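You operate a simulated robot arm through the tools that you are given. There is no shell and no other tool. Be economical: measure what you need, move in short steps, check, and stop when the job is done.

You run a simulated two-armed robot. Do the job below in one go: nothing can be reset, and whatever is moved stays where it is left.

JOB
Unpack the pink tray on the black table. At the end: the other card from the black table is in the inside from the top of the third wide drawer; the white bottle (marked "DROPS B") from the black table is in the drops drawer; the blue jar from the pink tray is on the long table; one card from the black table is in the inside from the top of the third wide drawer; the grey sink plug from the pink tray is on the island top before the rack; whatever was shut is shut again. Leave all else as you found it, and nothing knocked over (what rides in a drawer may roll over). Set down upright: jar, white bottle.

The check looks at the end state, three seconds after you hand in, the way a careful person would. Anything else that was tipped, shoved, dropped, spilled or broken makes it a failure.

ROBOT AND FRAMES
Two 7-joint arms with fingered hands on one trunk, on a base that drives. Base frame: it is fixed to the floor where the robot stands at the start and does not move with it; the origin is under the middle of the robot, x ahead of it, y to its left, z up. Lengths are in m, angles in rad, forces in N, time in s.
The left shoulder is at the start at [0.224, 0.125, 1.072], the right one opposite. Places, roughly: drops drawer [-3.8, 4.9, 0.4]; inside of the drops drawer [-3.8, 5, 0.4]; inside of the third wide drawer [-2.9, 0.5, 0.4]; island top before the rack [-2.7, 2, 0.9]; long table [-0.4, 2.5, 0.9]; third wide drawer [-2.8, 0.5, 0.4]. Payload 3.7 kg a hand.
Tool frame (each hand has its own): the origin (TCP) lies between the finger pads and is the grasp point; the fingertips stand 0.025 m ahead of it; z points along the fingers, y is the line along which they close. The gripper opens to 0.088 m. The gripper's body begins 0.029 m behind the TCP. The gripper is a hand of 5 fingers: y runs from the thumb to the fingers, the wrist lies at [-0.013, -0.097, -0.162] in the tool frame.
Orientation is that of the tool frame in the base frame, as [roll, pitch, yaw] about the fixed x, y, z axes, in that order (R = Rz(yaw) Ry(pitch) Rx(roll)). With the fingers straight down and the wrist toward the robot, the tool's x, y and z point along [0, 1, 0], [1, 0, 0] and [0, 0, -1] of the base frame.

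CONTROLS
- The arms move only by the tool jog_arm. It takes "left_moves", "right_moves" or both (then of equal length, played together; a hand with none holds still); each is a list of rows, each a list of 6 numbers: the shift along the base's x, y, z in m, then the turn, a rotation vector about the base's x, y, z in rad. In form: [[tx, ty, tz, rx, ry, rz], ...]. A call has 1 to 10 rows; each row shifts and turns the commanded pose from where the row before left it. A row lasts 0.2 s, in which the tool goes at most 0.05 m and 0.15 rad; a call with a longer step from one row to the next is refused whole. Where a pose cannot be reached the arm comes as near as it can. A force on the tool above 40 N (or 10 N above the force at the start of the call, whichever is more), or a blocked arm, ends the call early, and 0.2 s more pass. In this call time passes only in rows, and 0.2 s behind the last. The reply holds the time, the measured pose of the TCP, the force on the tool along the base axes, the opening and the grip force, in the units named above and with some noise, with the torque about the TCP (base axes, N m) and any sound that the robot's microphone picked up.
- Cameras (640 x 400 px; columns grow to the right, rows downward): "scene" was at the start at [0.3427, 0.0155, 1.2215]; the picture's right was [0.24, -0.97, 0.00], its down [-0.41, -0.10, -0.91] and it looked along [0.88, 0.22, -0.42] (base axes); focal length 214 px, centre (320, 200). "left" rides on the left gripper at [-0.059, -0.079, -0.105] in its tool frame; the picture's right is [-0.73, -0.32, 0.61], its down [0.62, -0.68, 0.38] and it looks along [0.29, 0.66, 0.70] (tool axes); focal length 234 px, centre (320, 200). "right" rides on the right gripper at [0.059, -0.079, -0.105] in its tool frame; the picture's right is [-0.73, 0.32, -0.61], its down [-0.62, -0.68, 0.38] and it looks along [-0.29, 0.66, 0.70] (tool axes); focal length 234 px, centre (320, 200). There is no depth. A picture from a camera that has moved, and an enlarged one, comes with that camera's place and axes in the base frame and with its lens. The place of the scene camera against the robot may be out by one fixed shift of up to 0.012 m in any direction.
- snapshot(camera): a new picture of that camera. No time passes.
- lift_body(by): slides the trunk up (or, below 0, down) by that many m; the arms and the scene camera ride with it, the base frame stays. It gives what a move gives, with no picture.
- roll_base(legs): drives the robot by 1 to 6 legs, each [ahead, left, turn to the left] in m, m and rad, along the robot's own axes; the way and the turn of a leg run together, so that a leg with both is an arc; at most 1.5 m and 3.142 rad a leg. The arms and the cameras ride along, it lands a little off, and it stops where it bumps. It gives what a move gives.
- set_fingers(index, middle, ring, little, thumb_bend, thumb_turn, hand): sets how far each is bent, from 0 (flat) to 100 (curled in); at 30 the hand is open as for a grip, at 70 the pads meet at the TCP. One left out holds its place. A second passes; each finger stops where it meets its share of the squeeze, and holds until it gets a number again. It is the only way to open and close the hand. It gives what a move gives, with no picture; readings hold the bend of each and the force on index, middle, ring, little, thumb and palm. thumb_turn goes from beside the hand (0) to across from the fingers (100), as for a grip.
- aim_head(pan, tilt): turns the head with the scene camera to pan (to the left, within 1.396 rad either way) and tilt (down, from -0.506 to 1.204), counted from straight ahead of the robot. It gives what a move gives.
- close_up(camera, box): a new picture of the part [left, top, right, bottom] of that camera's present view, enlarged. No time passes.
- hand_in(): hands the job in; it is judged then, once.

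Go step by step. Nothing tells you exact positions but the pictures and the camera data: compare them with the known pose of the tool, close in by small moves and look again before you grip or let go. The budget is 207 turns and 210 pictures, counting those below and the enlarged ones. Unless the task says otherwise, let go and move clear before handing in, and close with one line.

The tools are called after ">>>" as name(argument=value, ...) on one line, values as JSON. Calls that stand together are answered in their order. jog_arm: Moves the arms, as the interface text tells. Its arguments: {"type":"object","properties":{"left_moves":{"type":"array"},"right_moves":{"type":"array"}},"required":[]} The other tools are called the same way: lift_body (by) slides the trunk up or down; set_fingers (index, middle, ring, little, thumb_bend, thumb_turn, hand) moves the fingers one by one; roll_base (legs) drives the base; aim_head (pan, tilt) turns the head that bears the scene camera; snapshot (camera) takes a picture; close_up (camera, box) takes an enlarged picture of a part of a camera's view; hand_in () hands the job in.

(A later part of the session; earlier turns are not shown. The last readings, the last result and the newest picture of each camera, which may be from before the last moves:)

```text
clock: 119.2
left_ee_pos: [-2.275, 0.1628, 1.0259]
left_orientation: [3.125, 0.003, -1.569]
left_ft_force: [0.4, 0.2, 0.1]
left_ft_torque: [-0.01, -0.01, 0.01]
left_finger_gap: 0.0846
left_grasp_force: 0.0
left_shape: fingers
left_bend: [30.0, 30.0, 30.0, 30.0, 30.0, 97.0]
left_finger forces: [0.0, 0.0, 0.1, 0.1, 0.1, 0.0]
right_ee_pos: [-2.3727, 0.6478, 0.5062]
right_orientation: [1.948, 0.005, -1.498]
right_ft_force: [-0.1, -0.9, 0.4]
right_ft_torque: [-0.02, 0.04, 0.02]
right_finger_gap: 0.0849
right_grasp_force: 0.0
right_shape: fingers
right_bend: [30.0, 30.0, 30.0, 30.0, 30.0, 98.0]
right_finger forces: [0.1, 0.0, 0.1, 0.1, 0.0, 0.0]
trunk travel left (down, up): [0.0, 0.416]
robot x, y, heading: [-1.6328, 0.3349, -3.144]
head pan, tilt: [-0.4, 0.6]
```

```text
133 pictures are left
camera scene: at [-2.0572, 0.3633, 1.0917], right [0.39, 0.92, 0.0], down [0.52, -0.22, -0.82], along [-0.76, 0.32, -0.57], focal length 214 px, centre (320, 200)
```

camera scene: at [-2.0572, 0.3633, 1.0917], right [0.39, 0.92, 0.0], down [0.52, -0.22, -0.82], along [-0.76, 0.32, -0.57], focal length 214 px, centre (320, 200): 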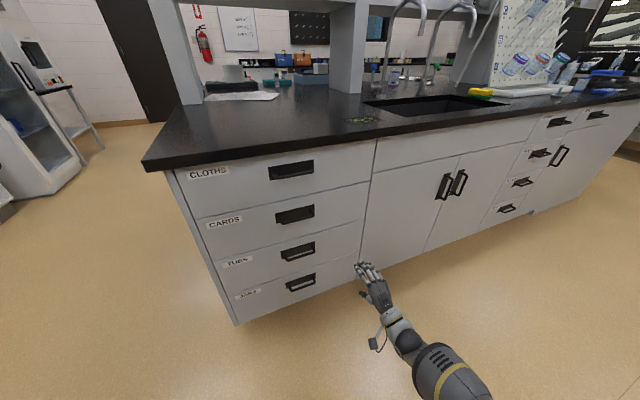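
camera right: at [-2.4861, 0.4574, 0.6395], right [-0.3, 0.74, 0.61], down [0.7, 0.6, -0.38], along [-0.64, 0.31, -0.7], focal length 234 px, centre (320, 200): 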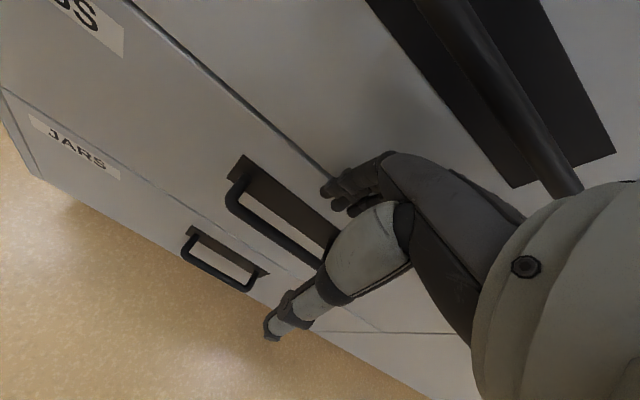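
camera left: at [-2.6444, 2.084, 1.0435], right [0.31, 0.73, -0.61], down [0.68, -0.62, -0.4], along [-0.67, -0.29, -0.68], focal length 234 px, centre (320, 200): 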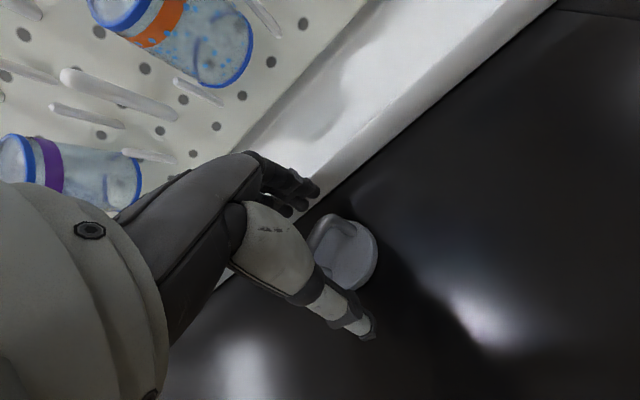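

Excellent — from the side this posture reaches down. Finish the turn to horizontal at handle height.

>>> jog_arm(right_moves=[[0.0, 0.0, -0.02, 0, 0.12, 0], [0.0, 0.0, -0.02, 0, 0.12, 0], [0, 0.0, -0.02, 0, 0.12, 0], [0, 0, -0.006, 0, 0, -0.07], [0, 0, 0, 0, 0, 0]])

>>> snapshot(camera="right")

>>> snapshot(camera="scene")

```text
clock: 120.4
left_ee_pos: [-2.2744, 0.1631, 1.0257]
left_orientation: [3.121, 0.005, -1.57]
left_ft_force: [-0.3, 0.1, 0.3]
left_ft_torque: [-0.01, 0.0, -0.04]
left_finger_gap: 0.0844
left_grasp_force: 0.0
left_shape: fingers
left_bend: [30.0, 30.0, 30.0, 30.0, 30.0, 97.0]
left_finger forces: [0.1, 0.0, 0.0, 0.1, 0.1, 0.0]
right_ee_pos: [-2.3384, 0.6527, 0.4935]
right_orientation: [1.59, 0.032, -1.578]
right_ft_force: [0.0, 0.8, -0.5]
right_ft_torque: [0.0, -0.02, 0.02]
right_finger_gap: 0.0849
right_grasp_force: 0.1
right_shape: fingers
right_bend: [30.0, 30.0, 30.0, 30.0, 30.0, 98.0]
right_finger forces: [0.1, 0.0, 0.0, 0.0, 0.1, 0.0]
right hand out of reach, approached as far as the arm can: row 2, 3, 4
trunk travel left (down, up): [0.0, 0.416]
robot x, y, heading: [-1.6377, 0.3349, -3.142]
head pan, tilt: [-0.4, 0.6]
```

```text
132 pictures are left
camera right: at [-2.2337, 0.5946, 0.4137], right [0.61, 0.71, 0.36], down [-0.36, 0.65, -0.67], along [-0.71, 0.28, 0.65], focal length 234 px, centre (320, 200)
```

right: 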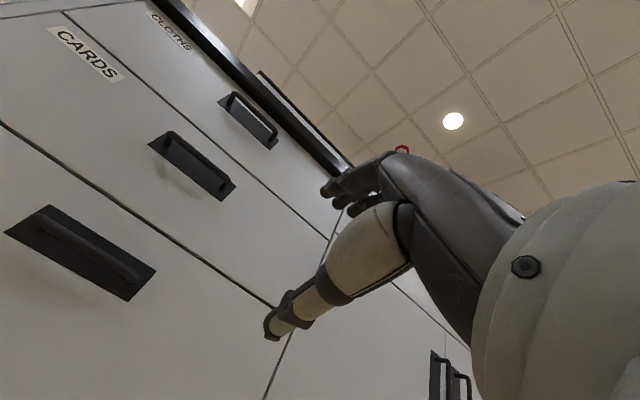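

```text
131 pictures are left
camera scene: at [-2.0569, 0.3633, 1.0919], right [0.39, 0.92, 0.0], down [0.52, -0.22, -0.83], along [-0.76, 0.32, -0.56], focal length 214 px, centre (320, 200)
```

scene: 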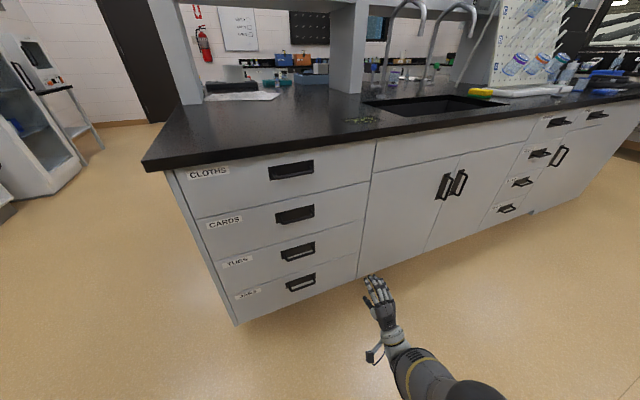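

Handle bar triangulates to ≈[-2.60, 0.517, 0.45]. Tilt slightly down, lower a bit, and shift base left 0.14 and forward 0.15.

>>> jog_arm(right_moves=[[0.0, 0.0, -0.015, 0, -0.1, 0], [0.0, 0.0, -0.02, 0, -0.1, 0], [0, 0.0, 0, 0, -0.03, 0], [0, 0, 0, 0, 0, 0]])

>>> roll_base(legs=[[0, 0.14, 0], [0.15, 0, 0]])

>>> snapshot(camera="right")

>>> snapshot(camera="scene")

```text
clock: 121.4
left_ee_pos: [-2.2737, 0.1634, 1.0267]
left_orientation: [3.12, 0.004, -1.568]
left_ft_force: [0.5, 0.3, -0.5]
left_ft_torque: [0.01, 0.0, 0.01]
left_finger_gap: 0.0843
left_grasp_force: 0.0
left_shape: fingers
left_bend: [30.0, 30.0, 30.0, 30.0, 30.0, 97.0]
left_finger forces: [0.1, 0.0, 0.0, 0.1, 0.1, 0.0]
right_ee_pos: [-2.3382, 0.6621, 0.453]
right_orientation: [1.822, 0.031, -1.572]
right_ft_force: [-0.1, 0.5, 0.2]
right_ft_torque: [0.01, 0.01, 0.0]
right_finger_gap: 0.0849
right_grasp_force: 0.0
right_shape: fingers
right_bend: [30.0, 30.0, 30.0, 30.0, 30.0, 98.0]
right_finger forces: [0.1, 0.0, 0.0, 0.0, 0.0, 0.1]
right hand out of reach, approached as far as the arm can: row 1, 3
trunk travel left (down, up): [0.0, 0.416]
robot x, y, heading: [-1.6322, 0.3374, -3.141]
head pan, tilt: [-0.4, 0.6]
```

```text
clock: 123.7
left_ee_pos: [-2.4241, 0.0187, 1.0271]
left_orientation: [3.124, 0.004, -1.564]
left_ft_force: [0.6, 1.0, -0.4]
left_ft_torque: [0.01, -0.02, 0.01]
left_finger_gap: 0.0845
left_grasp_force: 0.0
left_shape: fingers
left_bend: [30.0, 30.0, 30.0, 30.0, 30.0, 97.0]
left_finger forces: [0.1, 0.1, 0.0, 0.0, 0.1, 0.0]
right_ee_pos: [-2.4899, 0.5173, 0.4528]
right_orientation: [1.823, 0.031, -1.565]
right_ft_force: [-0.7, 0.5, 0.7]
right_ft_torque: [-0.03, 0.01, -0.02]
right_finger_gap: 0.0848
right_grasp_force: 0.0
right_shape: fingers
right_bend: [30.0, 30.0, 30.0, 30.0, 30.0, 98.0]
right_finger forces: [0.1, 0.0, 0.0, 0.0, 0.0, 0.0]
trunk travel left (down, up): [0.0, 0.416]
robot x, y, heading: [-1.7888, 0.1968, -3.135]
head pan, tilt: [-0.4, 0.6]
```

```text
130 pictures are left
camera right: at [-2.37, 0.4611, 0.4006], right [0.5, 0.71, 0.49], down [-0.21, 0.65, -0.74], along [-0.84, 0.27, 0.47], focal length 234 px, centre (320, 200)
```

right: 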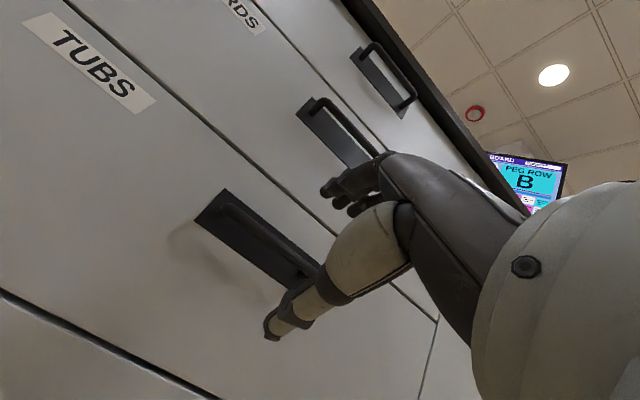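

```text
129 pictures are left
camera scene: at [-2.208, 0.2202, 1.0917], right [0.38, 0.92, 0.0], down [0.52, -0.22, -0.82], along [-0.76, 0.32, -0.57], focal length 214 px, centre (320, 200)
```

scene: 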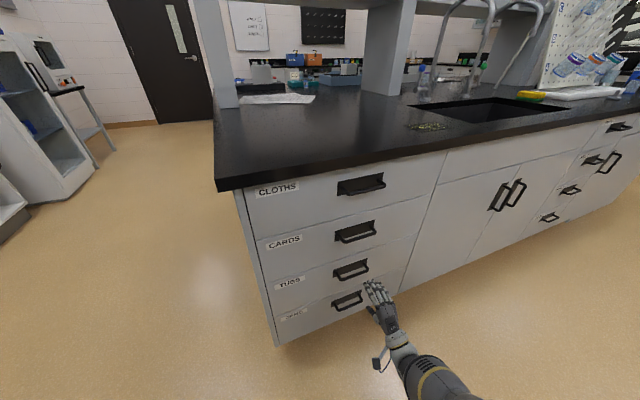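

Hand is aligned with the bar (y≈0.515, z≈0.453). Drive forward 0.10 so the bar lies between thumb and fingers.

>>> roll_base(legs=[[0.1, 0.008, 0]])

>>> snapshot(camera="right")

>>> close_up(camera="scene", box=[310, 220, 470, 345])

```text
clock: 124.8
left_ee_pos: [-2.5208, 0.0094, 1.0264]
left_orientation: [3.121, 0.006, -1.564]
left_ft_force: [-0.2, -0.1, -0.8]
left_ft_torque: [0.0, 0.0, 0.02]
left_finger_gap: 0.0846
left_grasp_force: 0.1
left_shape: fingers
left_bend: [30.0, 30.0, 30.0, 30.0, 30.0, 97.0]
left_finger forces: [0.1, 0.0, 0.0, 0.0, 0.1, 0.0]
right_ee_pos: [-2.5868, 0.5105, 0.4529]
right_orientation: [1.82, 0.031, -1.567]
right_ft_force: [27.5, -0.5, 1.6]
right_ft_torque: [0.02, 1.23, -0.16]
right_finger_gap: 0.0843
right_grasp_force: 13.7
right_shape: fingers
right_bend: [31.0, 30.0, 30.0, 30.0, 30.0, 98.0]
right_finger forces: [0.8, 25.9, 0.0, 0.1, 0.0, 0.1]
trunk travel left (down, up): [0.0, 0.416]
robot x, y, heading: [-1.8846, 0.1903, -3.129]
head pan, tilt: [-0.4, 0.6]
```

```text
128 pictures are left
camera right: at [-2.4656, 0.4529, 0.401], right [0.51, 0.71, 0.49], down [-0.21, 0.65, -0.73], along [-0.84, 0.27, 0.47], focal length 234 px, centre (320, 200)
```

right: 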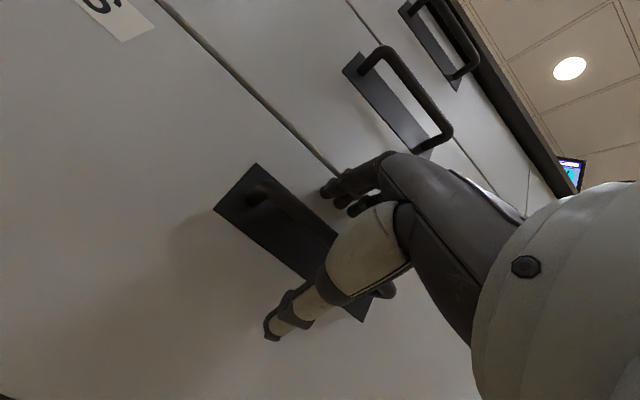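

```text
3.20 times, centred on (390, 282) of scene
camera zoom: at [-2.3037, 0.2116, 1.0923], right [0.38, 0.92, 0.0], down [0.52, -0.22, -0.83], along [-0.76, 0.32, -0.56], focal length 686 px, centre (96, -64)
```

zoom: 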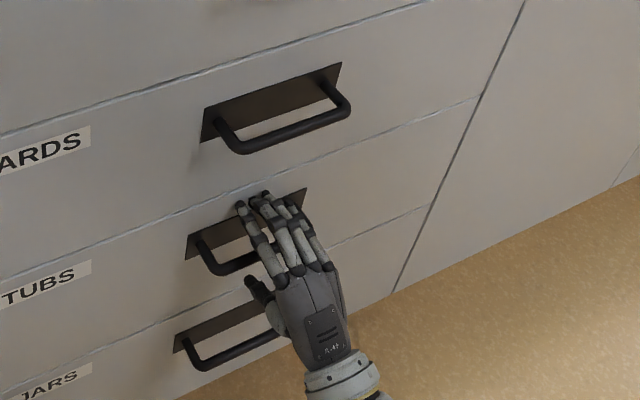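

The fingers are above the bar, middle finger touching the front. Ease back 8 mm, shift 15 mm left, then close.

>>> roll_base(legs=[[-0.009, 0.015, 0]])

>>> set_fingers(hand="right", index=75, middle=75, ring=75, little=75, thumb_bend=75)

>>> close_up(camera="scene", box=[310, 220, 470, 345])

```text
clock: 125.6
left_ee_pos: [-2.5119, -0.0061, 1.0268]
left_orientation: [3.123, 0.006, -1.564]
left_ft_force: [-0.2, 0.3, -0.1]
left_ft_torque: [0.04, 0.02, 0.01]
left_finger_gap: 0.0847
left_grasp_force: 0.0
left_shape: fingers
left_bend: [30.0, 30.0, 30.0, 30.0, 30.0, 97.0]
left_finger forces: [0.0, 0.0, 0.0, 0.1, 0.0, 0.0]
right_ee_pos: [-2.5791, 0.4942, 0.453]
right_orientation: [1.82, 0.032, -1.568]
right_ft_force: [0.4, -0.3, 0.5]
right_ft_torque: [0.01, -0.03, -0.01]
right_finger_gap: 0.0846
right_grasp_force: 0.0
right_shape: fingers
right_bend: [30.0, 30.0, 30.0, 30.0, 30.0, 98.0]
right_finger forces: [0.1, 0.1, 0.0, 0.1, 0.1, 0.0]
trunk travel left (down, up): [0.0, 0.416]
robot x, y, heading: [-1.8763, 0.1707, -3.133]
head pan, tilt: [-0.4, 0.6]
```

```text
clock: 126.6
left_ee_pos: [-2.5114, -0.0052, 1.0263]
left_orientation: [3.121, 0.005, -1.565]
left_ft_force: [0.5, 0.1, 0.2]
left_ft_torque: [0.0, -0.01, 0.03]
left_finger_gap: 0.0846
left_grasp_force: 0.0
left_shape: fingers
left_bend: [30.0, 30.0, 30.0, 30.0, 30.0, 97.0]
left_finger forces: [0.0, 0.0, 0.0, 0.0, 0.1, 0.0]
right_ee_pos: [-2.5778, 0.4946, 0.4553]
right_orientation: [1.818, 0.033, -1.569]
right_ft_force: [-3.2, 2.1, 14.7]
right_ft_torque: [0.47, 0.1, 0.02]
right_finger_gap: 0.0
right_grasp_force: 6.4
right_shape: fingers
right_bend: [74.0, 75.0, 74.0, 74.0, 72.0, 97.0]
right_finger forces: [0.0, 0.8, 3.0, 9.5, 0.0, 0.1]
trunk travel left (down, up): [0.0, 0.416]
robot x, y, heading: [-1.8774, 0.1724, -3.127]
head pan, tilt: [-0.4, 0.6]
```

```text
3.20 times, centred on (390, 282) of scene
camera zoom: at [-2.2951, 0.1963, 1.0925], right [0.38, 0.92, 0.0], down [0.52, -0.22, -0.83], along [-0.76, 0.32, -0.56], focal length 686 px, centre (96, -64)
```

zoom: 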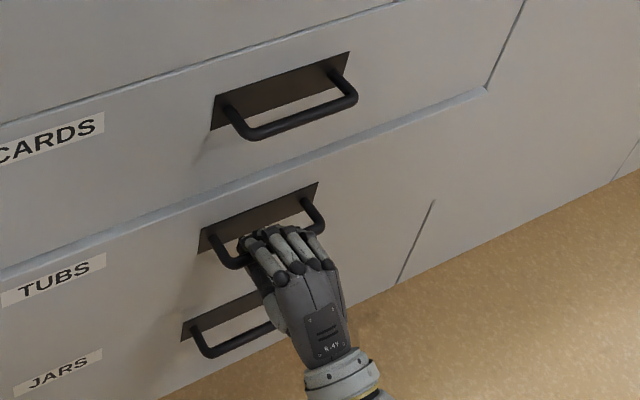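

The fingers are hooked closed around the bar and the drawer already moved slightly. Pull by driving back 0.3 m.

>>> roll_base(legs=[[-0.15, 0, 0], [-0.17, 0, 0]])

>>> snapshot(camera="scene")

```text
clock: 129.0
left_ee_pos: [-2.1966, -0.0019, 1.0265]
left_orientation: [3.122, 0.004, -1.566]
left_ft_force: [0.3, 0.1, 0.4]
left_ft_torque: [0.0, -0.01, -0.02]
left_finger_gap: 0.0847
left_grasp_force: 0.0
left_shape: fingers
left_bend: [30.0, 30.0, 30.0, 30.0, 30.0, 97.0]
left_finger forces: [0.0, 0.0, 0.0, 0.1, 0.0, 0.0]
right_ee_pos: [-2.2597, 0.4961, 0.4525]
right_orientation: [1.823, 0.032, -1.569]
right_ft_force: [-1.1, -0.8, -0.5]
right_ft_torque: [0.01, -0.01, 0.02]
right_finger_gap: 0.0
right_grasp_force: 0.0
right_shape: fingers
right_bend: [74.0, 75.0, 75.0, 75.0, 72.0, 97.0]
right_finger forces: [0.1, 0.0, 0.0, 0.5, 0.1, 0.0]
trunk travel left (down, up): [0.0, 0.416]
robot x, y, heading: [-1.5591, 0.1713, -3.142]
head pan, tilt: [-0.4, 0.6]
```

```text
125 pictures are left
camera scene: at [-1.9786, 0.1991, 1.0921], right [0.38, 0.92, 0.0], down [0.52, -0.22, -0.83], along [-0.76, 0.32, -0.56], focal length 214 px, centre (320, 200)
```

scene: 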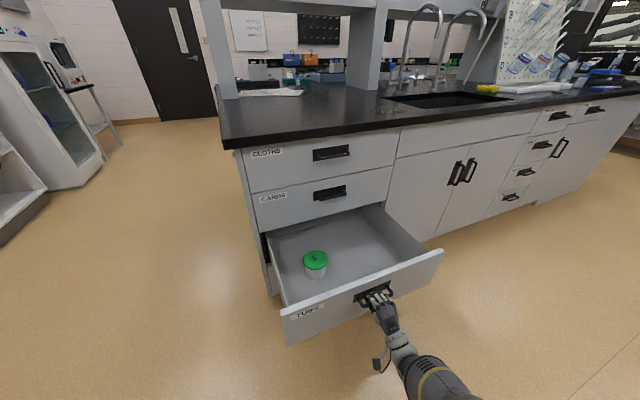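

Drawer is open, with a green tub inside and plenty of free room to the right. Release the handle and back away.

>>> set_fingers(hand="right", index=30, middle=30, ring=30, little=30, thumb_bend=30)

>>> roll_base(legs=[[-0.2, 0, 0]])

>>> snapshot(camera="scene")

```text
clock: 130.0
left_ee_pos: [-2.1963, -0.0016, 1.0265]
left_orientation: [3.124, 0.003, -1.564]
left_ft_force: [-0.6, 0.6, -0.9]
left_ft_torque: [0.03, 0.0, -0.02]
left_finger_gap: 0.0844
left_grasp_force: 0.0
left_shape: fingers
left_bend: [30.0, 30.0, 30.0, 30.0, 30.0, 97.0]
left_finger forces: [0.0, 0.0, 0.1, 0.0, 0.0, 0.0]
right_ee_pos: [-2.2604, 0.4976, 0.4532]
right_orientation: [1.824, 0.031, -1.567]
right_ft_force: [-0.3, 0.3, 0.8]
right_ft_torque: [-0.01, 0.01, 0.04]
right_finger_gap: 0.0844
right_grasp_force: 0.0
right_shape: fingers
right_bend: [30.0, 30.0, 30.0, 30.0, 30.0, 97.0]
right_finger forces: [0.0, 0.0, 0.0, 0.0, 0.1, 0.1]
trunk travel left (down, up): [0.0, 0.416]
robot x, y, heading: [-1.5591, 0.1752, -3.134]
head pan, tilt: [-0.4, 0.6]
```

```text
clock: 131.6
left_ee_pos: [-1.9984, -0.003, 1.0263]
left_orientation: [3.122, 0.002, -1.564]
left_ft_force: [0.3, -0.2, 0.4]
left_ft_torque: [0.0, 0.03, 0.0]
left_finger_gap: 0.0845
left_grasp_force: 0.1
left_shape: fingers
left_bend: [30.0, 30.0, 30.0, 30.0, 30.0, 97.0]
left_finger forces: [0.0, 0.0, 0.1, 0.0, 0.1, 0.0]
right_ee_pos: [-2.0641, 0.4965, 0.4534]
right_orientation: [1.82, 0.031, -1.565]
right_ft_force: [0.4, 0.6, 0.8]
right_ft_torque: [0.0, 0.01, -0.02]
right_finger_gap: 0.0841
right_grasp_force: 0.0
right_shape: fingers
right_bend: [30.0, 30.0, 30.0, 30.0, 30.0, 97.0]
right_finger forces: [0.0, 0.1, 0.0, 0.0, 0.1, 0.1]
trunk travel left (down, up): [0.0, 0.416]
robot x, y, heading: [-1.3588, 0.1742, -3.134]
head pan, tilt: [-0.4, 0.6]
```

```text
124 pictures are left
camera scene: at [-1.7819, 0.1989, 1.0921], right [0.38, 0.92, 0.0], down [0.52, -0.22, -0.83], along [-0.76, 0.32, -0.56], focal length 214 px, centre (320, 200)
```

scene: 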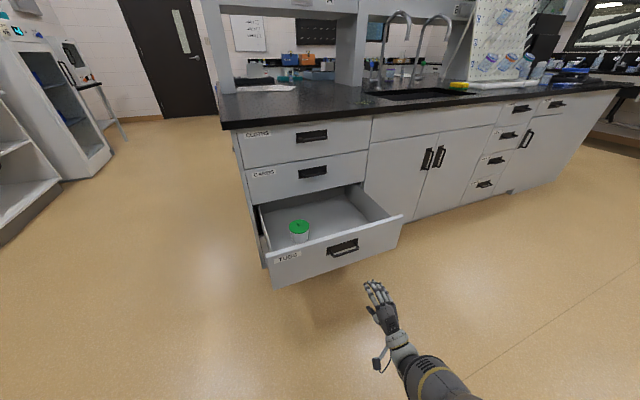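

The drawer stays open. Raise the right arm back to the pointing-down pose, raise the trunk, and return to the black table.

>>> jog_arm(right_moves=[[0, 0, 0.045, 0, 0, 0], [0, 0, 0.045, 0, -0.12, 0], [0, 0, 0.045, 0, -0.15, 0], [0, 0, 0.045, 0, -0.15, 0], [0, 0, 0.045, 0, -0.15, 0], [0, 0, 0.045, 0, -0.15, 0], [0, 0, 0.045, 0, -0.15, 0], [0, 0, 0.045, 0, -0.15, 0], [0, 0, 0.045, 0, -0.15, 0], [0, 0, 0.045, 0, -0.15, 0]])

>>> lift_body(by=0.35)

>>> roll_base(legs=[[0, 0, 3.135], [1.1, 0, 0]])

>>> aim_head(pan=0.0, tilt=0.7)

>>> snapshot(camera="scene")

```text
clock: 133.8
left_ee_pos: [-1.998, -0.0035, 1.0258]
left_orientation: [3.124, 0.005, -1.563]
left_ft_force: [0.8, 0.5, 0.3]
left_ft_torque: [-0.03, -0.01, -0.02]
left_finger_gap: 0.0845
left_grasp_force: 0.1
left_shape: fingers
left_bend: [30.0, 30.0, 30.0, 30.0, 30.0, 97.0]
left_finger forces: [0.0, 0.0, 0.0, 0.0, 0.0, 0.0]
right_ee_pos: [-2.0617, 0.5203, 0.9031]
right_orientation: [3.142, 0.003, -1.542]
right_ft_force: [-0.1, -0.3, -0.4]
right_ft_torque: [-0.01, 0.01, 0.01]
right_finger_gap: 0.0845
right_grasp_force: 0.1
right_shape: fingers
right_bend: [30.0, 30.0, 30.0, 30.0, 30.0, 97.0]
right_finger forces: [0.0, 0.0, 0.1, 0.0, 0.1, 0.1]
right hand out of reach, approached as far as the arm can: row 1, 2
trunk travel left (down, up): [0.0, 0.416]
robot x, y, heading: [-1.3593, 0.1765, -3.135]
head pan, tilt: [-0.4, 0.6]
```

```text
clock: 137.2
left_ee_pos: [-1.9977, -0.0012, 1.3746]
left_orientation: [3.124, 0.003, -1.564]
left_ft_force: [-0.1, 0.1, 0.8]
left_ft_torque: [0.05, -0.01, 0.0]
left_finger_gap: 0.0845
left_grasp_force: 0.0
left_shape: fingers
left_bend: [30.0, 30.0, 30.0, 30.0, 30.0, 97.0]
left_finger forces: [0.0, 0.0, 0.0, 0.1, 0.1, 0.0]
right_ee_pos: [-2.0632, 0.5229, 1.2537]
right_orientation: [-3.141, 0.003, -1.539]
right_ft_force: [-0.8, -0.4, -0.1]
right_ft_torque: [0.0, -0.04, -0.01]
right_finger_gap: 0.0846
right_grasp_force: 0.0
right_shape: fingers
right_bend: [30.0, 30.0, 30.0, 30.0, 30.0, 97.0]
right_finger forces: [0.1, 0.0, 0.0, 0.0, 0.1, 0.1]
trunk travel left (down, up): [-0.35, 0.066]
robot x, y, heading: [-1.3629, 0.1774, -3.136]
head pan, tilt: [-0.4, 0.6]
```

```text
clock: 150.0
left_ee_pos: [0.3756, 0.2302, 1.3764]
left_orientation: [3.123, 0.004, 1.508]
left_ft_force: [0.7, -0.3, 0.0]
left_ft_torque: [-0.02, 0.02, 0.0]
left_finger_gap: 0.0843
left_grasp_force: 0.0
left_shape: fingers
left_bend: [30.0, 30.0, 30.0, 30.0, 30.0, 97.0]
left_finger forces: [0.1, 0.0, 0.1, 0.0, 0.0, 0.1]
right_ee_pos: [0.4024, -0.2999, 1.2526]
right_orientation: [-3.141, 0.002, 1.533]
right_ft_force: [0.6, 0.4, -0.2]
right_ft_torque: [-0.02, 0.0, 0.01]
right_finger_gap: 0.0846
right_grasp_force: 0.2
right_shape: fingers
right_bend: [30.0, 30.0, 30.0, 30.0, 30.0, 97.0]
right_finger forces: [0.0, 0.0, 0.0, 0.0, 0.0, 0.0]
trunk travel left (down, up): [-0.35, 0.066]
robot x, y, heading: [-0.2751, 0.0982, -0.062]
head pan, tilt: [-0.4, 0.6]
```

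```text
clock: 150.9
left_ee_pos: [0.3748, 0.2297, 1.3759]
left_orientation: [3.122, 0.003, 1.509]
left_ft_force: [0.3, -0.5, 0.0]
left_ft_torque: [-0.01, -0.02, -0.04]
left_finger_gap: 0.0845
left_grasp_force: 0.1
left_shape: fingers
left_bend: [30.0, 30.0, 30.0, 30.0, 30.0, 97.0]
left_finger forces: [0.0, 0.0, 0.0, 0.1, 0.0, 0.0]
right_ee_pos: [0.4015, -0.2995, 1.2546]
right_orientation: [3.139, 0.004, 1.534]
right_ft_force: [-0.5, 0.1, 0.6]
right_ft_torque: [-0.01, 0.0, 0.0]
right_finger_gap: 0.0845
right_grasp_force: 0.0
right_shape: fingers
right_bend: [30.0, 30.0, 30.0, 30.0, 30.0, 97.0]
right_finger forces: [0.1, 0.1, 0.1, 0.0, 0.0, 0.0]
trunk travel left (down, up): [-0.35, 0.066]
robot x, y, heading: [-0.2711, 0.0982, -0.065]
head pan, tilt: [0.0, 0.7]
```

```text
123 pictures are left
camera scene: at [-0.1518, 0.0834, 1.4683], right [-0.06, -1.0, 0.0], down [-0.64, 0.04, -0.77], along [0.76, -0.05, -0.64], focal length 214 px, centre (320, 200)
```

scene: 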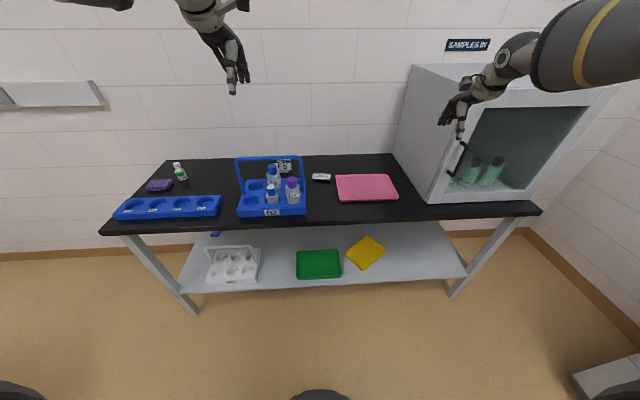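

The scene matches what I left. Fix heading, bring the right hand inward away from the cabinet, and drive to the table.

>>> jog_arm(right_moves=[[0.01, 0.045, 0, 0, 0, 0], [0.01, 0.045, 0, 0, 0, 0], [0.01, 0.045, 0, 0, 0, 0], [0.01, 0.045, 0, 0, 0, 0]])

>>> roll_base(legs=[[0, 0, 0.065], [0.2, 0, 0]])

>>> aim_head(pan=0.1, tilt=0.8)

>>> snapshot(camera="scene")

>>> snapshot(camera="left")

```text
clock: 151.9
left_ee_pos: [0.3753, 0.23, 1.3756]
left_orientation: [3.123, 0.005, 1.507]
left_ft_force: [0.1, -0.3, -0.1]
left_ft_torque: [0.02, 0.0, -0.01]
left_finger_gap: 0.0847
left_grasp_force: 0.1
left_shape: fingers
left_bend: [30.0, 30.0, 30.0, 30.0, 30.0, 97.0]
left_finger forces: [0.0, 0.0, 0.0, 0.0, 0.0, 0.0]
right_ee_pos: [0.4051, -0.1342, 1.2567]
right_orientation: [3.139, 0.003, 1.53]
right_ft_force: [-0.2, 0.0, -0.1]
right_ft_torque: [-0.01, 0.0, 0.02]
right_finger_gap: 0.0847
right_grasp_force: 0.0
right_shape: fingers
right_bend: [30.0, 30.0, 30.0, 30.0, 30.0, 97.0]
right_finger forces: [0.0, 0.0, 0.0, 0.1, 0.0, 0.1]
right hand out of reach, approached as far as the arm can: row 3, 4
trunk travel left (down, up): [-0.35, 0.066]
robot x, y, heading: [-0.2717, 0.0952, -0.063]
head pan, tilt: [0.0, 0.7]
```

```text
clock: 153.9
left_ee_pos: [0.5592, 0.2731, 1.3767]
left_orientation: [3.121, 0.003, 1.576]
left_ft_force: [0.4, -0.7, -0.1]
left_ft_torque: [0.02, 0.03, -0.01]
left_finger_gap: 0.0842
left_grasp_force: 0.1
left_shape: fingers
left_bend: [30.0, 30.0, 30.0, 30.0, 30.0, 97.0]
left_finger forces: [0.0, 0.0, 0.1, 0.1, 0.1, 0.0]
right_ee_pos: [0.6152, -0.0887, 1.2559]
right_orientation: [3.139, 0.001, 1.598]
right_ft_force: [0.9, 0.2, 0.1]
right_ft_torque: [0.0, 0.0, 0.0]
right_finger_gap: 0.0842
right_grasp_force: 0.0
right_shape: fingers
right_bend: [30.0, 30.0, 30.0, 30.0, 30.0, 97.0]
right_finger forces: [0.0, 0.0, 0.0, 0.1, 0.1, 0.0]
trunk travel left (down, up): [-0.35, 0.066]
robot x, y, heading: [-0.0801, 0.1013, 0.001]
head pan, tilt: [0.0, 0.7]
```

```text
clock: 154.6
left_ee_pos: [0.5596, 0.2739, 1.3768]
left_orientation: [3.123, 0.005, 1.574]
left_ft_force: [-0.3, -0.5, 0.2]
left_ft_torque: [-0.04, 0.0, -0.01]
left_finger_gap: 0.0844
left_grasp_force: 0.0
left_shape: fingers
left_bend: [30.0, 30.0, 30.0, 30.0, 30.0, 97.0]
left_finger forces: [0.0, 0.0, 0.0, 0.1, 0.0, 0.0]
right_ee_pos: [0.6149, -0.0887, 1.257]
right_orientation: [3.14, 0.002, 1.597]
right_ft_force: [-0.9, -0.9, 0.2]
right_ft_torque: [-0.02, 0.01, 0.02]
right_finger_gap: 0.0842
right_grasp_force: 0.0
right_shape: fingers
right_bend: [30.0, 30.0, 30.0, 30.0, 30.0, 97.0]
right_finger forces: [0.0, 0.0, 0.0, 0.1, 0.0, 0.0]
trunk travel left (down, up): [-0.35, 0.066]
robot x, y, heading: [-0.0799, 0.0949, -0.002]
head pan, tilt: [0.099, 0.799]
```

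```text
122 pictures are left
camera scene: at [0.0376, 0.1004, 1.46], right [0.1, -0.99, 0.0], down [-0.71, -0.07, -0.7], along [0.69, 0.07, -0.72], focal length 214 px, centre (320, 200)
```

scene: 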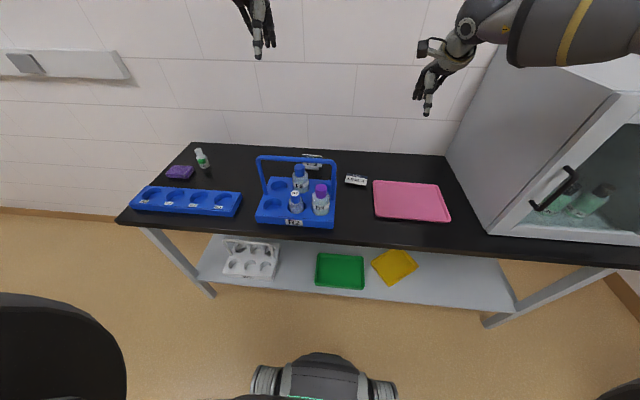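

```text
121 pictures are left
camera left: at [0.4766, 0.2147, 1.4795], right [-0.31, -0.73, -0.61], down [-0.68, 0.62, -0.4], along [0.67, 0.29, -0.68], focal length 234 px, centre (320, 200)
```

left: 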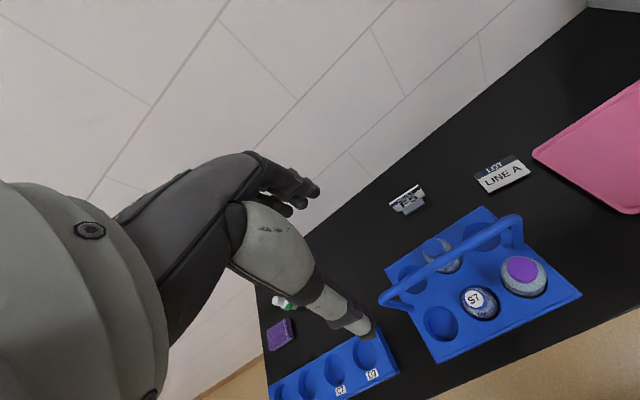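

Left hand next: above the NEXT card at about [0.845, 0.22].

>>> jog_arm(left_moves=[[0.043, -0.009, -0.02, 0, 0, 0], [0.043, -0.009, -0.02, 0, 0, 0], [0.043, -0.009, -0.02, 0, 0, 0], [0.043, -0.009, -0.02, 0, 0, 0], [0.043, -0.009, -0.02, 0, 0, 0], [0.04, -0.009, -0.02, 0, 0, 0], [0.01, 0, -0.04, 0.018, 0, 0], [0, 0, -0.045, 0, 0, 0], [0, 0, 0, 0, 0, 0]])

>>> snapshot(camera="left")

>>> snapshot(camera="scene")

```text
clock: 156.6
left_ee_pos: [0.6142, 0.3287, 1.1752]
left_orientation: [3.121, -0.012, 1.574]
left_ft_force: [0.3, -0.2, -0.8]
left_ft_torque: [0.03, -0.04, 0.01]
left_finger_gap: 0.0847
left_grasp_force: 0.0
left_shape: fingers
left_bend: [30.0, 30.0, 30.0, 30.0, 30.0, 98.0]
left_finger forces: [0.1, 0.0, 0.0, 0.1, 0.1, 0.0]
left hand out of reach, approached as far as the arm can: row 1, 2, 3, 4, 5, 6, 7, 8
right_ee_pos: [0.613, -0.0898, 1.2581]
right_orientation: [3.139, 0.001, 1.6]
right_ft_force: [-0.5, 0.6, 0.2]
right_ft_torque: [-0.03, 0.0, 0.0]
right_finger_gap: 0.0847
right_grasp_force: 0.1
right_shape: fingers
right_bend: [30.0, 30.0, 30.0, 30.0, 30.0, 97.0]
right_finger forces: [0.1, 0.1, 0.0, 0.0, 0.0, 0.0]
trunk travel left (down, up): [-0.35, 0.066]
robot x, y, heading: [-0.0795, 0.0988, 0.005]
head pan, tilt: [0.099, 0.799]
```

```text
120 pictures are left
camera left: at [0.5322, 0.2688, 1.2768], right [-0.31, -0.72, -0.62], down [-0.67, 0.63, -0.39], along [0.67, 0.3, -0.68], focal length 234 px, centre (320, 200)
```

left: 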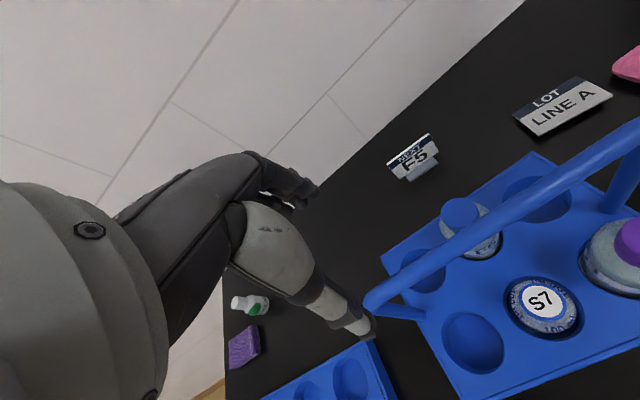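

```text
119 pictures are left
camera scene: at [0.0372, 0.1003, 1.4601], right [0.1, -0.99, 0.0], down [-0.71, -0.07, -0.7], along [0.69, 0.07, -0.72], focal length 214 px, centre (320, 200)
```

scene: 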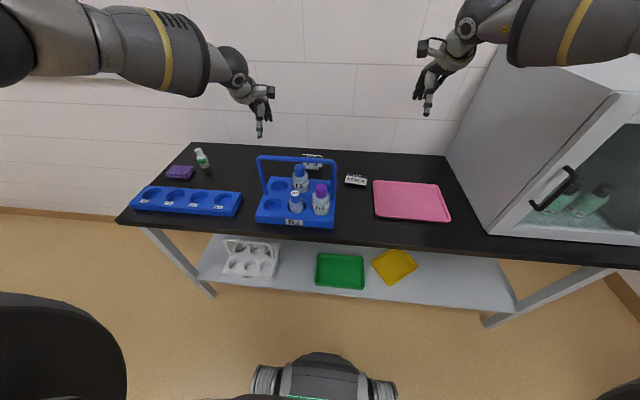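

Raising the trunk pulled the shoulders back, cutting reach. Raise the left hand first, then lower the trunk by 0.17 and retry.

>>> jog_arm(left_moves=[[0, 0, 0.045, 0, 0, 0], [0, 0, 0.045, 0, 0, 0], [0, 0, 0.045, 0, 0, 0], [0, 0, 0.045, 0, 0, 0]])

>>> lift_body(by=-0.17)

>>> roll_base(legs=[[0.045, 0, 0]])

>>> jog_arm(left_moves=[[0.03, -0.02, 0, 0, 0, 0], [0.03, -0.02, 0, 0, 0, 0], [0.03, -0.02, 0, 0, 0, 0], [0.03, -0.02, 0, 0, 0, 0], [0.03, -0.02, -0.0, 0, 0, 0]])

>>> snapshot(camera="left")

>>> snapshot(camera="scene")

```text
clock: 157.6
left_ee_pos: [0.6123, 0.3295, 1.3529]
left_orientation: [3.123, -0.014, 1.572]
left_ft_force: [-0.2, 0.1, -0.4]
left_ft_torque: [-0.02, -0.06, -0.01]
left_finger_gap: 0.0844
left_grasp_force: 0.1
left_shape: fingers
left_bend: [30.0, 30.0, 30.0, 30.0, 30.0, 98.0]
left_finger forces: [0.0, 0.1, 0.0, 0.0, 0.0, 0.1]
right_ee_pos: [0.6146, -0.0896, 1.2569]
right_orientation: [3.14, 0.002, 1.601]
right_ft_force: [0.1, 1.0, 0.4]
right_ft_torque: [0.02, 0.02, 0.01]
right_finger_gap: 0.0846
right_grasp_force: 0.1
right_shape: fingers
right_bend: [30.0, 30.0, 30.0, 30.0, 30.0, 97.0]
right_finger forces: [0.1, 0.0, 0.0, 0.0, 0.0, 0.1]
trunk travel left (down, up): [-0.35, 0.066]
robot x, y, heading: [-0.0828, 0.0978, -0.0]
head pan, tilt: [0.099, 0.799]
```

```text
clock: 159.5
left_ee_pos: [0.611, 0.3264, 1.1854]
left_orientation: [3.118, -0.015, 1.572]
left_ft_force: [-0.2, 1.0, -0.6]
left_ft_torque: [0.01, 0.0, -0.04]
left_finger_gap: 0.0844
left_grasp_force: 0.1
left_shape: fingers
left_bend: [30.0, 30.0, 30.0, 30.0, 30.0, 98.0]
left_finger forces: [0.1, 0.0, 0.0, 0.1, 0.0, 0.0]
right_ee_pos: [0.612, -0.0893, 1.0885]
right_orientation: [3.135, 0.0, 1.598]
right_ft_force: [-0.1, 0.0, 0.4]
right_ft_torque: [0.0, -0.01, -0.04]
right_finger_gap: 0.0847
right_grasp_force: 0.0
right_shape: fingers
right_bend: [30.0, 30.0, 30.0, 30.0, 30.0, 97.0]
right_finger forces: [0.0, 0.1, 0.0, 0.0, 0.1, 0.0]
trunk travel left (down, up): [-0.18, 0.236]
robot x, y, heading: [-0.0785, 0.1012, 0.004]
head pan, tilt: [0.099, 0.799]
```

```text
clock: 160.4
left_ee_pos: [0.6575, 0.3262, 1.1838]
left_orientation: [3.123, -0.016, 1.573]
left_ft_force: [1.1, 0.5, -0.1]
left_ft_torque: [0.02, 0.03, 0.01]
left_finger_gap: 0.0846
left_grasp_force: 0.1
left_shape: fingers
left_bend: [30.0, 30.0, 30.0, 30.0, 30.0, 98.0]
left_finger forces: [0.1, 0.0, 0.0, 0.1, 0.1, 0.1]
right_ee_pos: [0.6597, -0.0902, 1.0869]
right_orientation: [3.138, 0.0, 1.599]
right_ft_force: [0.5, 0.3, 0.5]
right_ft_torque: [-0.02, 0.01, 0.0]
right_finger_gap: 0.0844
right_grasp_force: 0.0
right_shape: fingers
right_bend: [30.0, 30.0, 30.0, 30.0, 30.0, 97.0]
right_finger forces: [0.0, 0.0, 0.0, 0.1, 0.0, 0.1]
trunk travel left (down, up): [-0.18, 0.236]
robot x, y, heading: [-0.0331, 0.1005, 0.004]
head pan, tilt: [0.099, 0.799]
```

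```text
clock: 161.6
left_ee_pos: [0.7442, 0.2757, 1.1769]
left_orientation: [3.124, -0.013, 1.574]
left_ft_force: [0.5, 0.5, 0.6]
left_ft_torque: [-0.02, 0.01, 0.02]
left_finger_gap: 0.0848
left_grasp_force: 0.1
left_shape: fingers
left_bend: [30.0, 30.0, 30.0, 30.0, 30.0, 98.0]
left_finger forces: [0.0, 0.1, 0.1, 0.1, 0.0, 0.0]
left hand out of reach, approached as far as the arm can: row 3, 4, 5
right_ee_pos: [0.6587, -0.0897, 1.0852]
right_orientation: [-3.141, 0.004, 1.599]
right_ft_force: [0.3, 0.5, 0.5]
right_ft_torque: [0.04, 0.02, -0.05]
right_finger_gap: 0.0847
right_grasp_force: 0.2
right_shape: fingers
right_bend: [30.0, 30.0, 30.0, 30.0, 30.0, 97.0]
right_finger forces: [0.0, 0.0, 0.1, 0.0, 0.0, 0.0]
trunk travel left (down, up): [-0.18, 0.236]
robot x, y, heading: [-0.0369, 0.0969, 0.005]
head pan, tilt: [0.099, 0.799]
```

```text
118 pictures are left
camera left: at [0.6622, 0.2146, 1.2774], right [-0.31, -0.72, -0.62], down [-0.68, 0.63, -0.39], along [0.67, 0.3, -0.68], focal length 234 px, centre (320, 200)
```

left: 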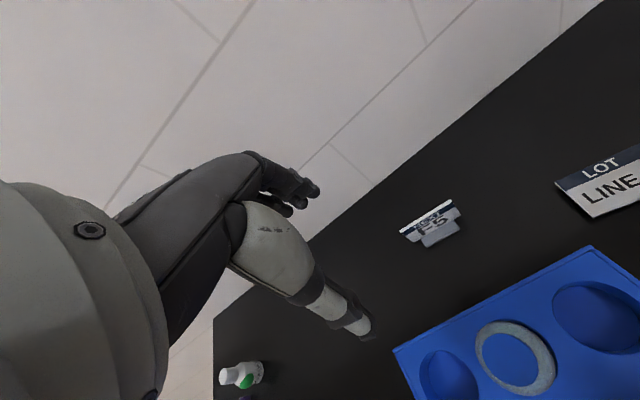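

```text
117 pictures are left
camera scene: at [0.2134, 0.1012, 1.282], right [0.1, -0.99, 0.0], down [-0.71, -0.07, -0.7], along [0.69, 0.07, -0.72], focal length 214 px, centre (320, 200)
```

scene: 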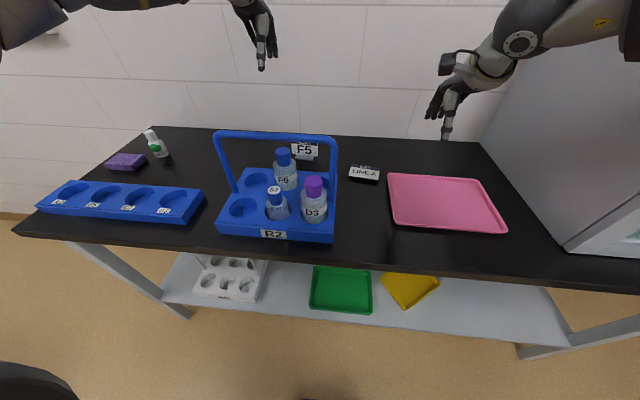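

At this trunk height reach is short. Lower the trunk to nominal (-0.08), then extend the left hand over the card.

>>> lift_body(by=-0.08)

>>> jog_arm(left_moves=[[0.02, -0.015, 0, 0, 0, 0], [0.02, -0.015, 0, 0, 0, 0], [0.02, -0.015, -0.01, 0, 0, 0], [0.015, -0.01, -0.02, 0.018, 0, 0], [0.01, 0, -0.02, 0, 0, 0], [0, 0, 0, 0, 0, 0]])

>>> snapshot(camera="left")

>>> snapshot(camera="scene")

```text
clock: 162.7
left_ee_pos: [0.7382, 0.2739, 1.1038]
left_orientation: [3.119, -0.011, 1.575]
left_ft_force: [-1.2, 0.5, 0.0]
left_ft_torque: [0.0, -0.05, 0.0]
left_finger_gap: 0.0844
left_grasp_force: 0.1
left_shape: fingers
left_bend: [30.0, 30.0, 30.0, 30.0, 30.0, 98.0]
left_finger forces: [0.1, 0.0, 0.0, 0.0, 0.0, 0.0]
right_ee_pos: [0.6559, -0.0893, 1.0087]
right_orientation: [3.135, 0.001, 1.598]
right_ft_force: [-0.7, 0.6, 0.4]
right_ft_torque: [-0.01, -0.01, 0.0]
right_finger_gap: 0.0844
right_grasp_force: 0.1
right_shape: fingers
right_bend: [30.0, 30.0, 30.0, 30.0, 30.0, 97.0]
right_finger forces: [0.0, 0.0, 0.0, 0.0, 0.0, 0.0]
trunk travel left (down, up): [-0.1, 0.316]
robot x, y, heading: [-0.0342, 0.1001, 0.003]
head pan, tilt: [0.099, 0.799]
```

```text
clock: 164.1
left_ee_pos: [0.8104, 0.2603, 1.0565]
left_orientation: [3.12, -0.029, 1.574]
left_ft_force: [0.5, 1.0, 0.3]
left_ft_torque: [-0.03, 0.02, 0.0]
left_finger_gap: 0.0845
left_grasp_force: 0.0
left_shape: fingers
left_bend: [30.0, 30.0, 30.0, 30.0, 30.0, 98.0]
left_finger forces: [0.0, 0.0, 0.0, 0.0, 0.0, 0.0]
left hand out of reach, approached as far as the arm can: row 3, 4
right_ee_pos: [0.658, -0.0893, 1.0076]
right_orientation: [3.137, 0.001, 1.599]
right_ft_force: [-0.6, -0.1, -0.7]
right_ft_torque: [-0.02, -0.02, -0.01]
right_finger_gap: 0.0845
right_grasp_force: 0.0
right_shape: fingers
right_bend: [30.0, 30.0, 30.0, 30.0, 30.0, 97.0]
right_finger forces: [0.1, 0.0, 0.0, 0.1, 0.0, 0.0]
trunk travel left (down, up): [-0.1, 0.316]
robot x, y, heading: [-0.0333, 0.1019, 0.005]
head pan, tilt: [0.099, 0.799]
```

```text
116 pictures are left
camera left: at [0.7269, 0.198, 1.1568], right [-0.31, -0.71, -0.64], down [-0.67, 0.63, -0.38], along [0.67, 0.31, -0.67], focal length 234 px, centre (320, 200)
```

left: 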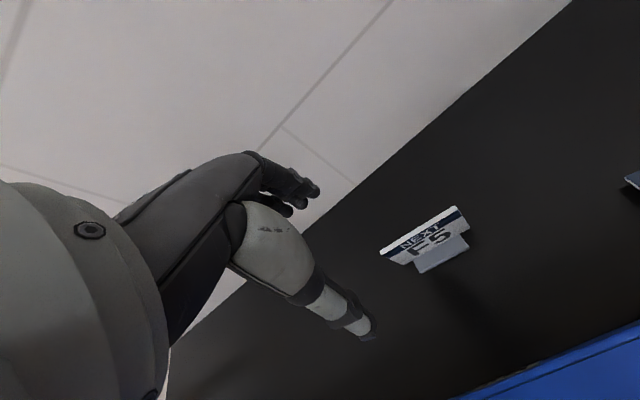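

```text
115 pictures are left
camera scene: at [0.2977, 0.1013, 1.1895], right [0.1, -0.99, 0.0], down [-0.71, -0.07, -0.7], along [0.69, 0.07, -0.72], focal length 214 px, centre (320, 200)
```

scene: 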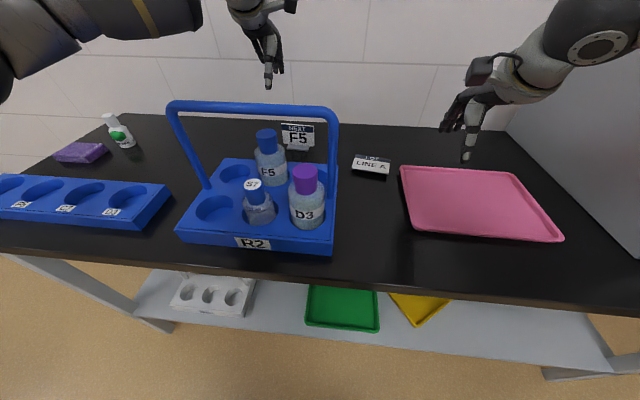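

NEXT card's top edge is centred at about [0.84, 0.222, 0.912], running along y. Move over it and lower to look.

>>> jog_arm(left_moves=[[0.0, -0.02, 0, 0.018, 0.02, 0], [0.012, -0.02, -0.02, 0, 0, 0], [0.015, 0, -0.035, 0, 0, 0], [0, 0, -0.02, 0, 0, 0], [0, 0, 0, 0, 0, 0]])

>>> snapshot(camera="left")

>>> snapshot(camera="scene")

```text
clock: 165.3
left_ee_pos: [0.8149, 0.2761, 1.0061]
left_orientation: [-3.14, -0.05, 1.572]
left_ft_force: [0.2, -0.7, -0.6]
left_ft_torque: [-0.01, 0.0, -0.01]
left_finger_gap: 0.0846
left_grasp_force: 0.1
left_shape: fingers
left_bend: [30.0, 30.0, 30.0, 30.0, 30.0, 98.0]
left_finger forces: [0.0, 0.1, 0.1, 0.1, 0.0, 0.0]
left hand out of reach, approached as far as the arm can: row 1, 2, 3
right_ee_pos: [0.6594, -0.0901, 1.0072]
right_orientation: [3.139, 0.002, 1.598]
right_ft_force: [0.5, 0.1, 0.7]
right_ft_torque: [0.02, -0.01, 0.02]
right_finger_gap: 0.0846
right_grasp_force: 0.1
right_shape: fingers
right_bend: [30.0, 30.0, 30.0, 30.0, 30.0, 97.0]
right_finger forces: [0.0, 0.0, 0.1, 0.0, 0.1, 0.0]
trunk travel left (down, up): [-0.1, 0.316]
robot x, y, heading: [-0.0347, 0.0981, 0.002]
head pan, tilt: [0.099, 0.799]
```

```text
114 pictures are left
camera left: at [0.7349, 0.2124, 1.1068], right [-0.32, -0.7, -0.64], down [-0.68, 0.64, -0.35], along [0.66, 0.33, -0.68], focal length 234 px, centre (320, 200)
```

left: 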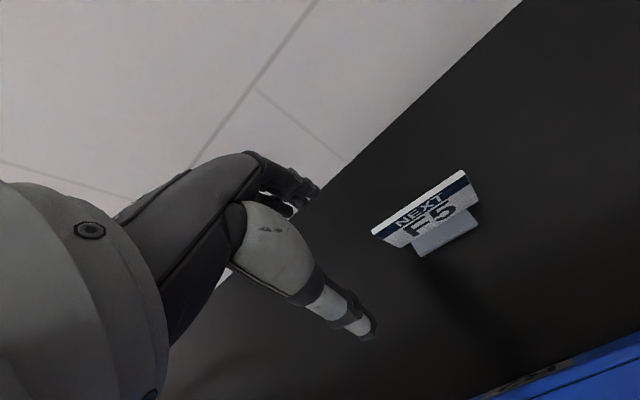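

```text
113 pictures are left
camera scene: at [0.2983, 0.1013, 1.1892], right [0.1, -0.99, 0.0], down [-0.71, -0.07, -0.7], along [0.69, 0.07, -0.72], focal length 214 px, centre (320, 200)
```

scene: 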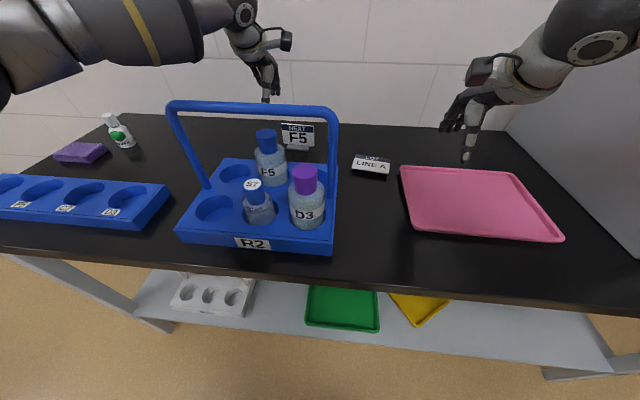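

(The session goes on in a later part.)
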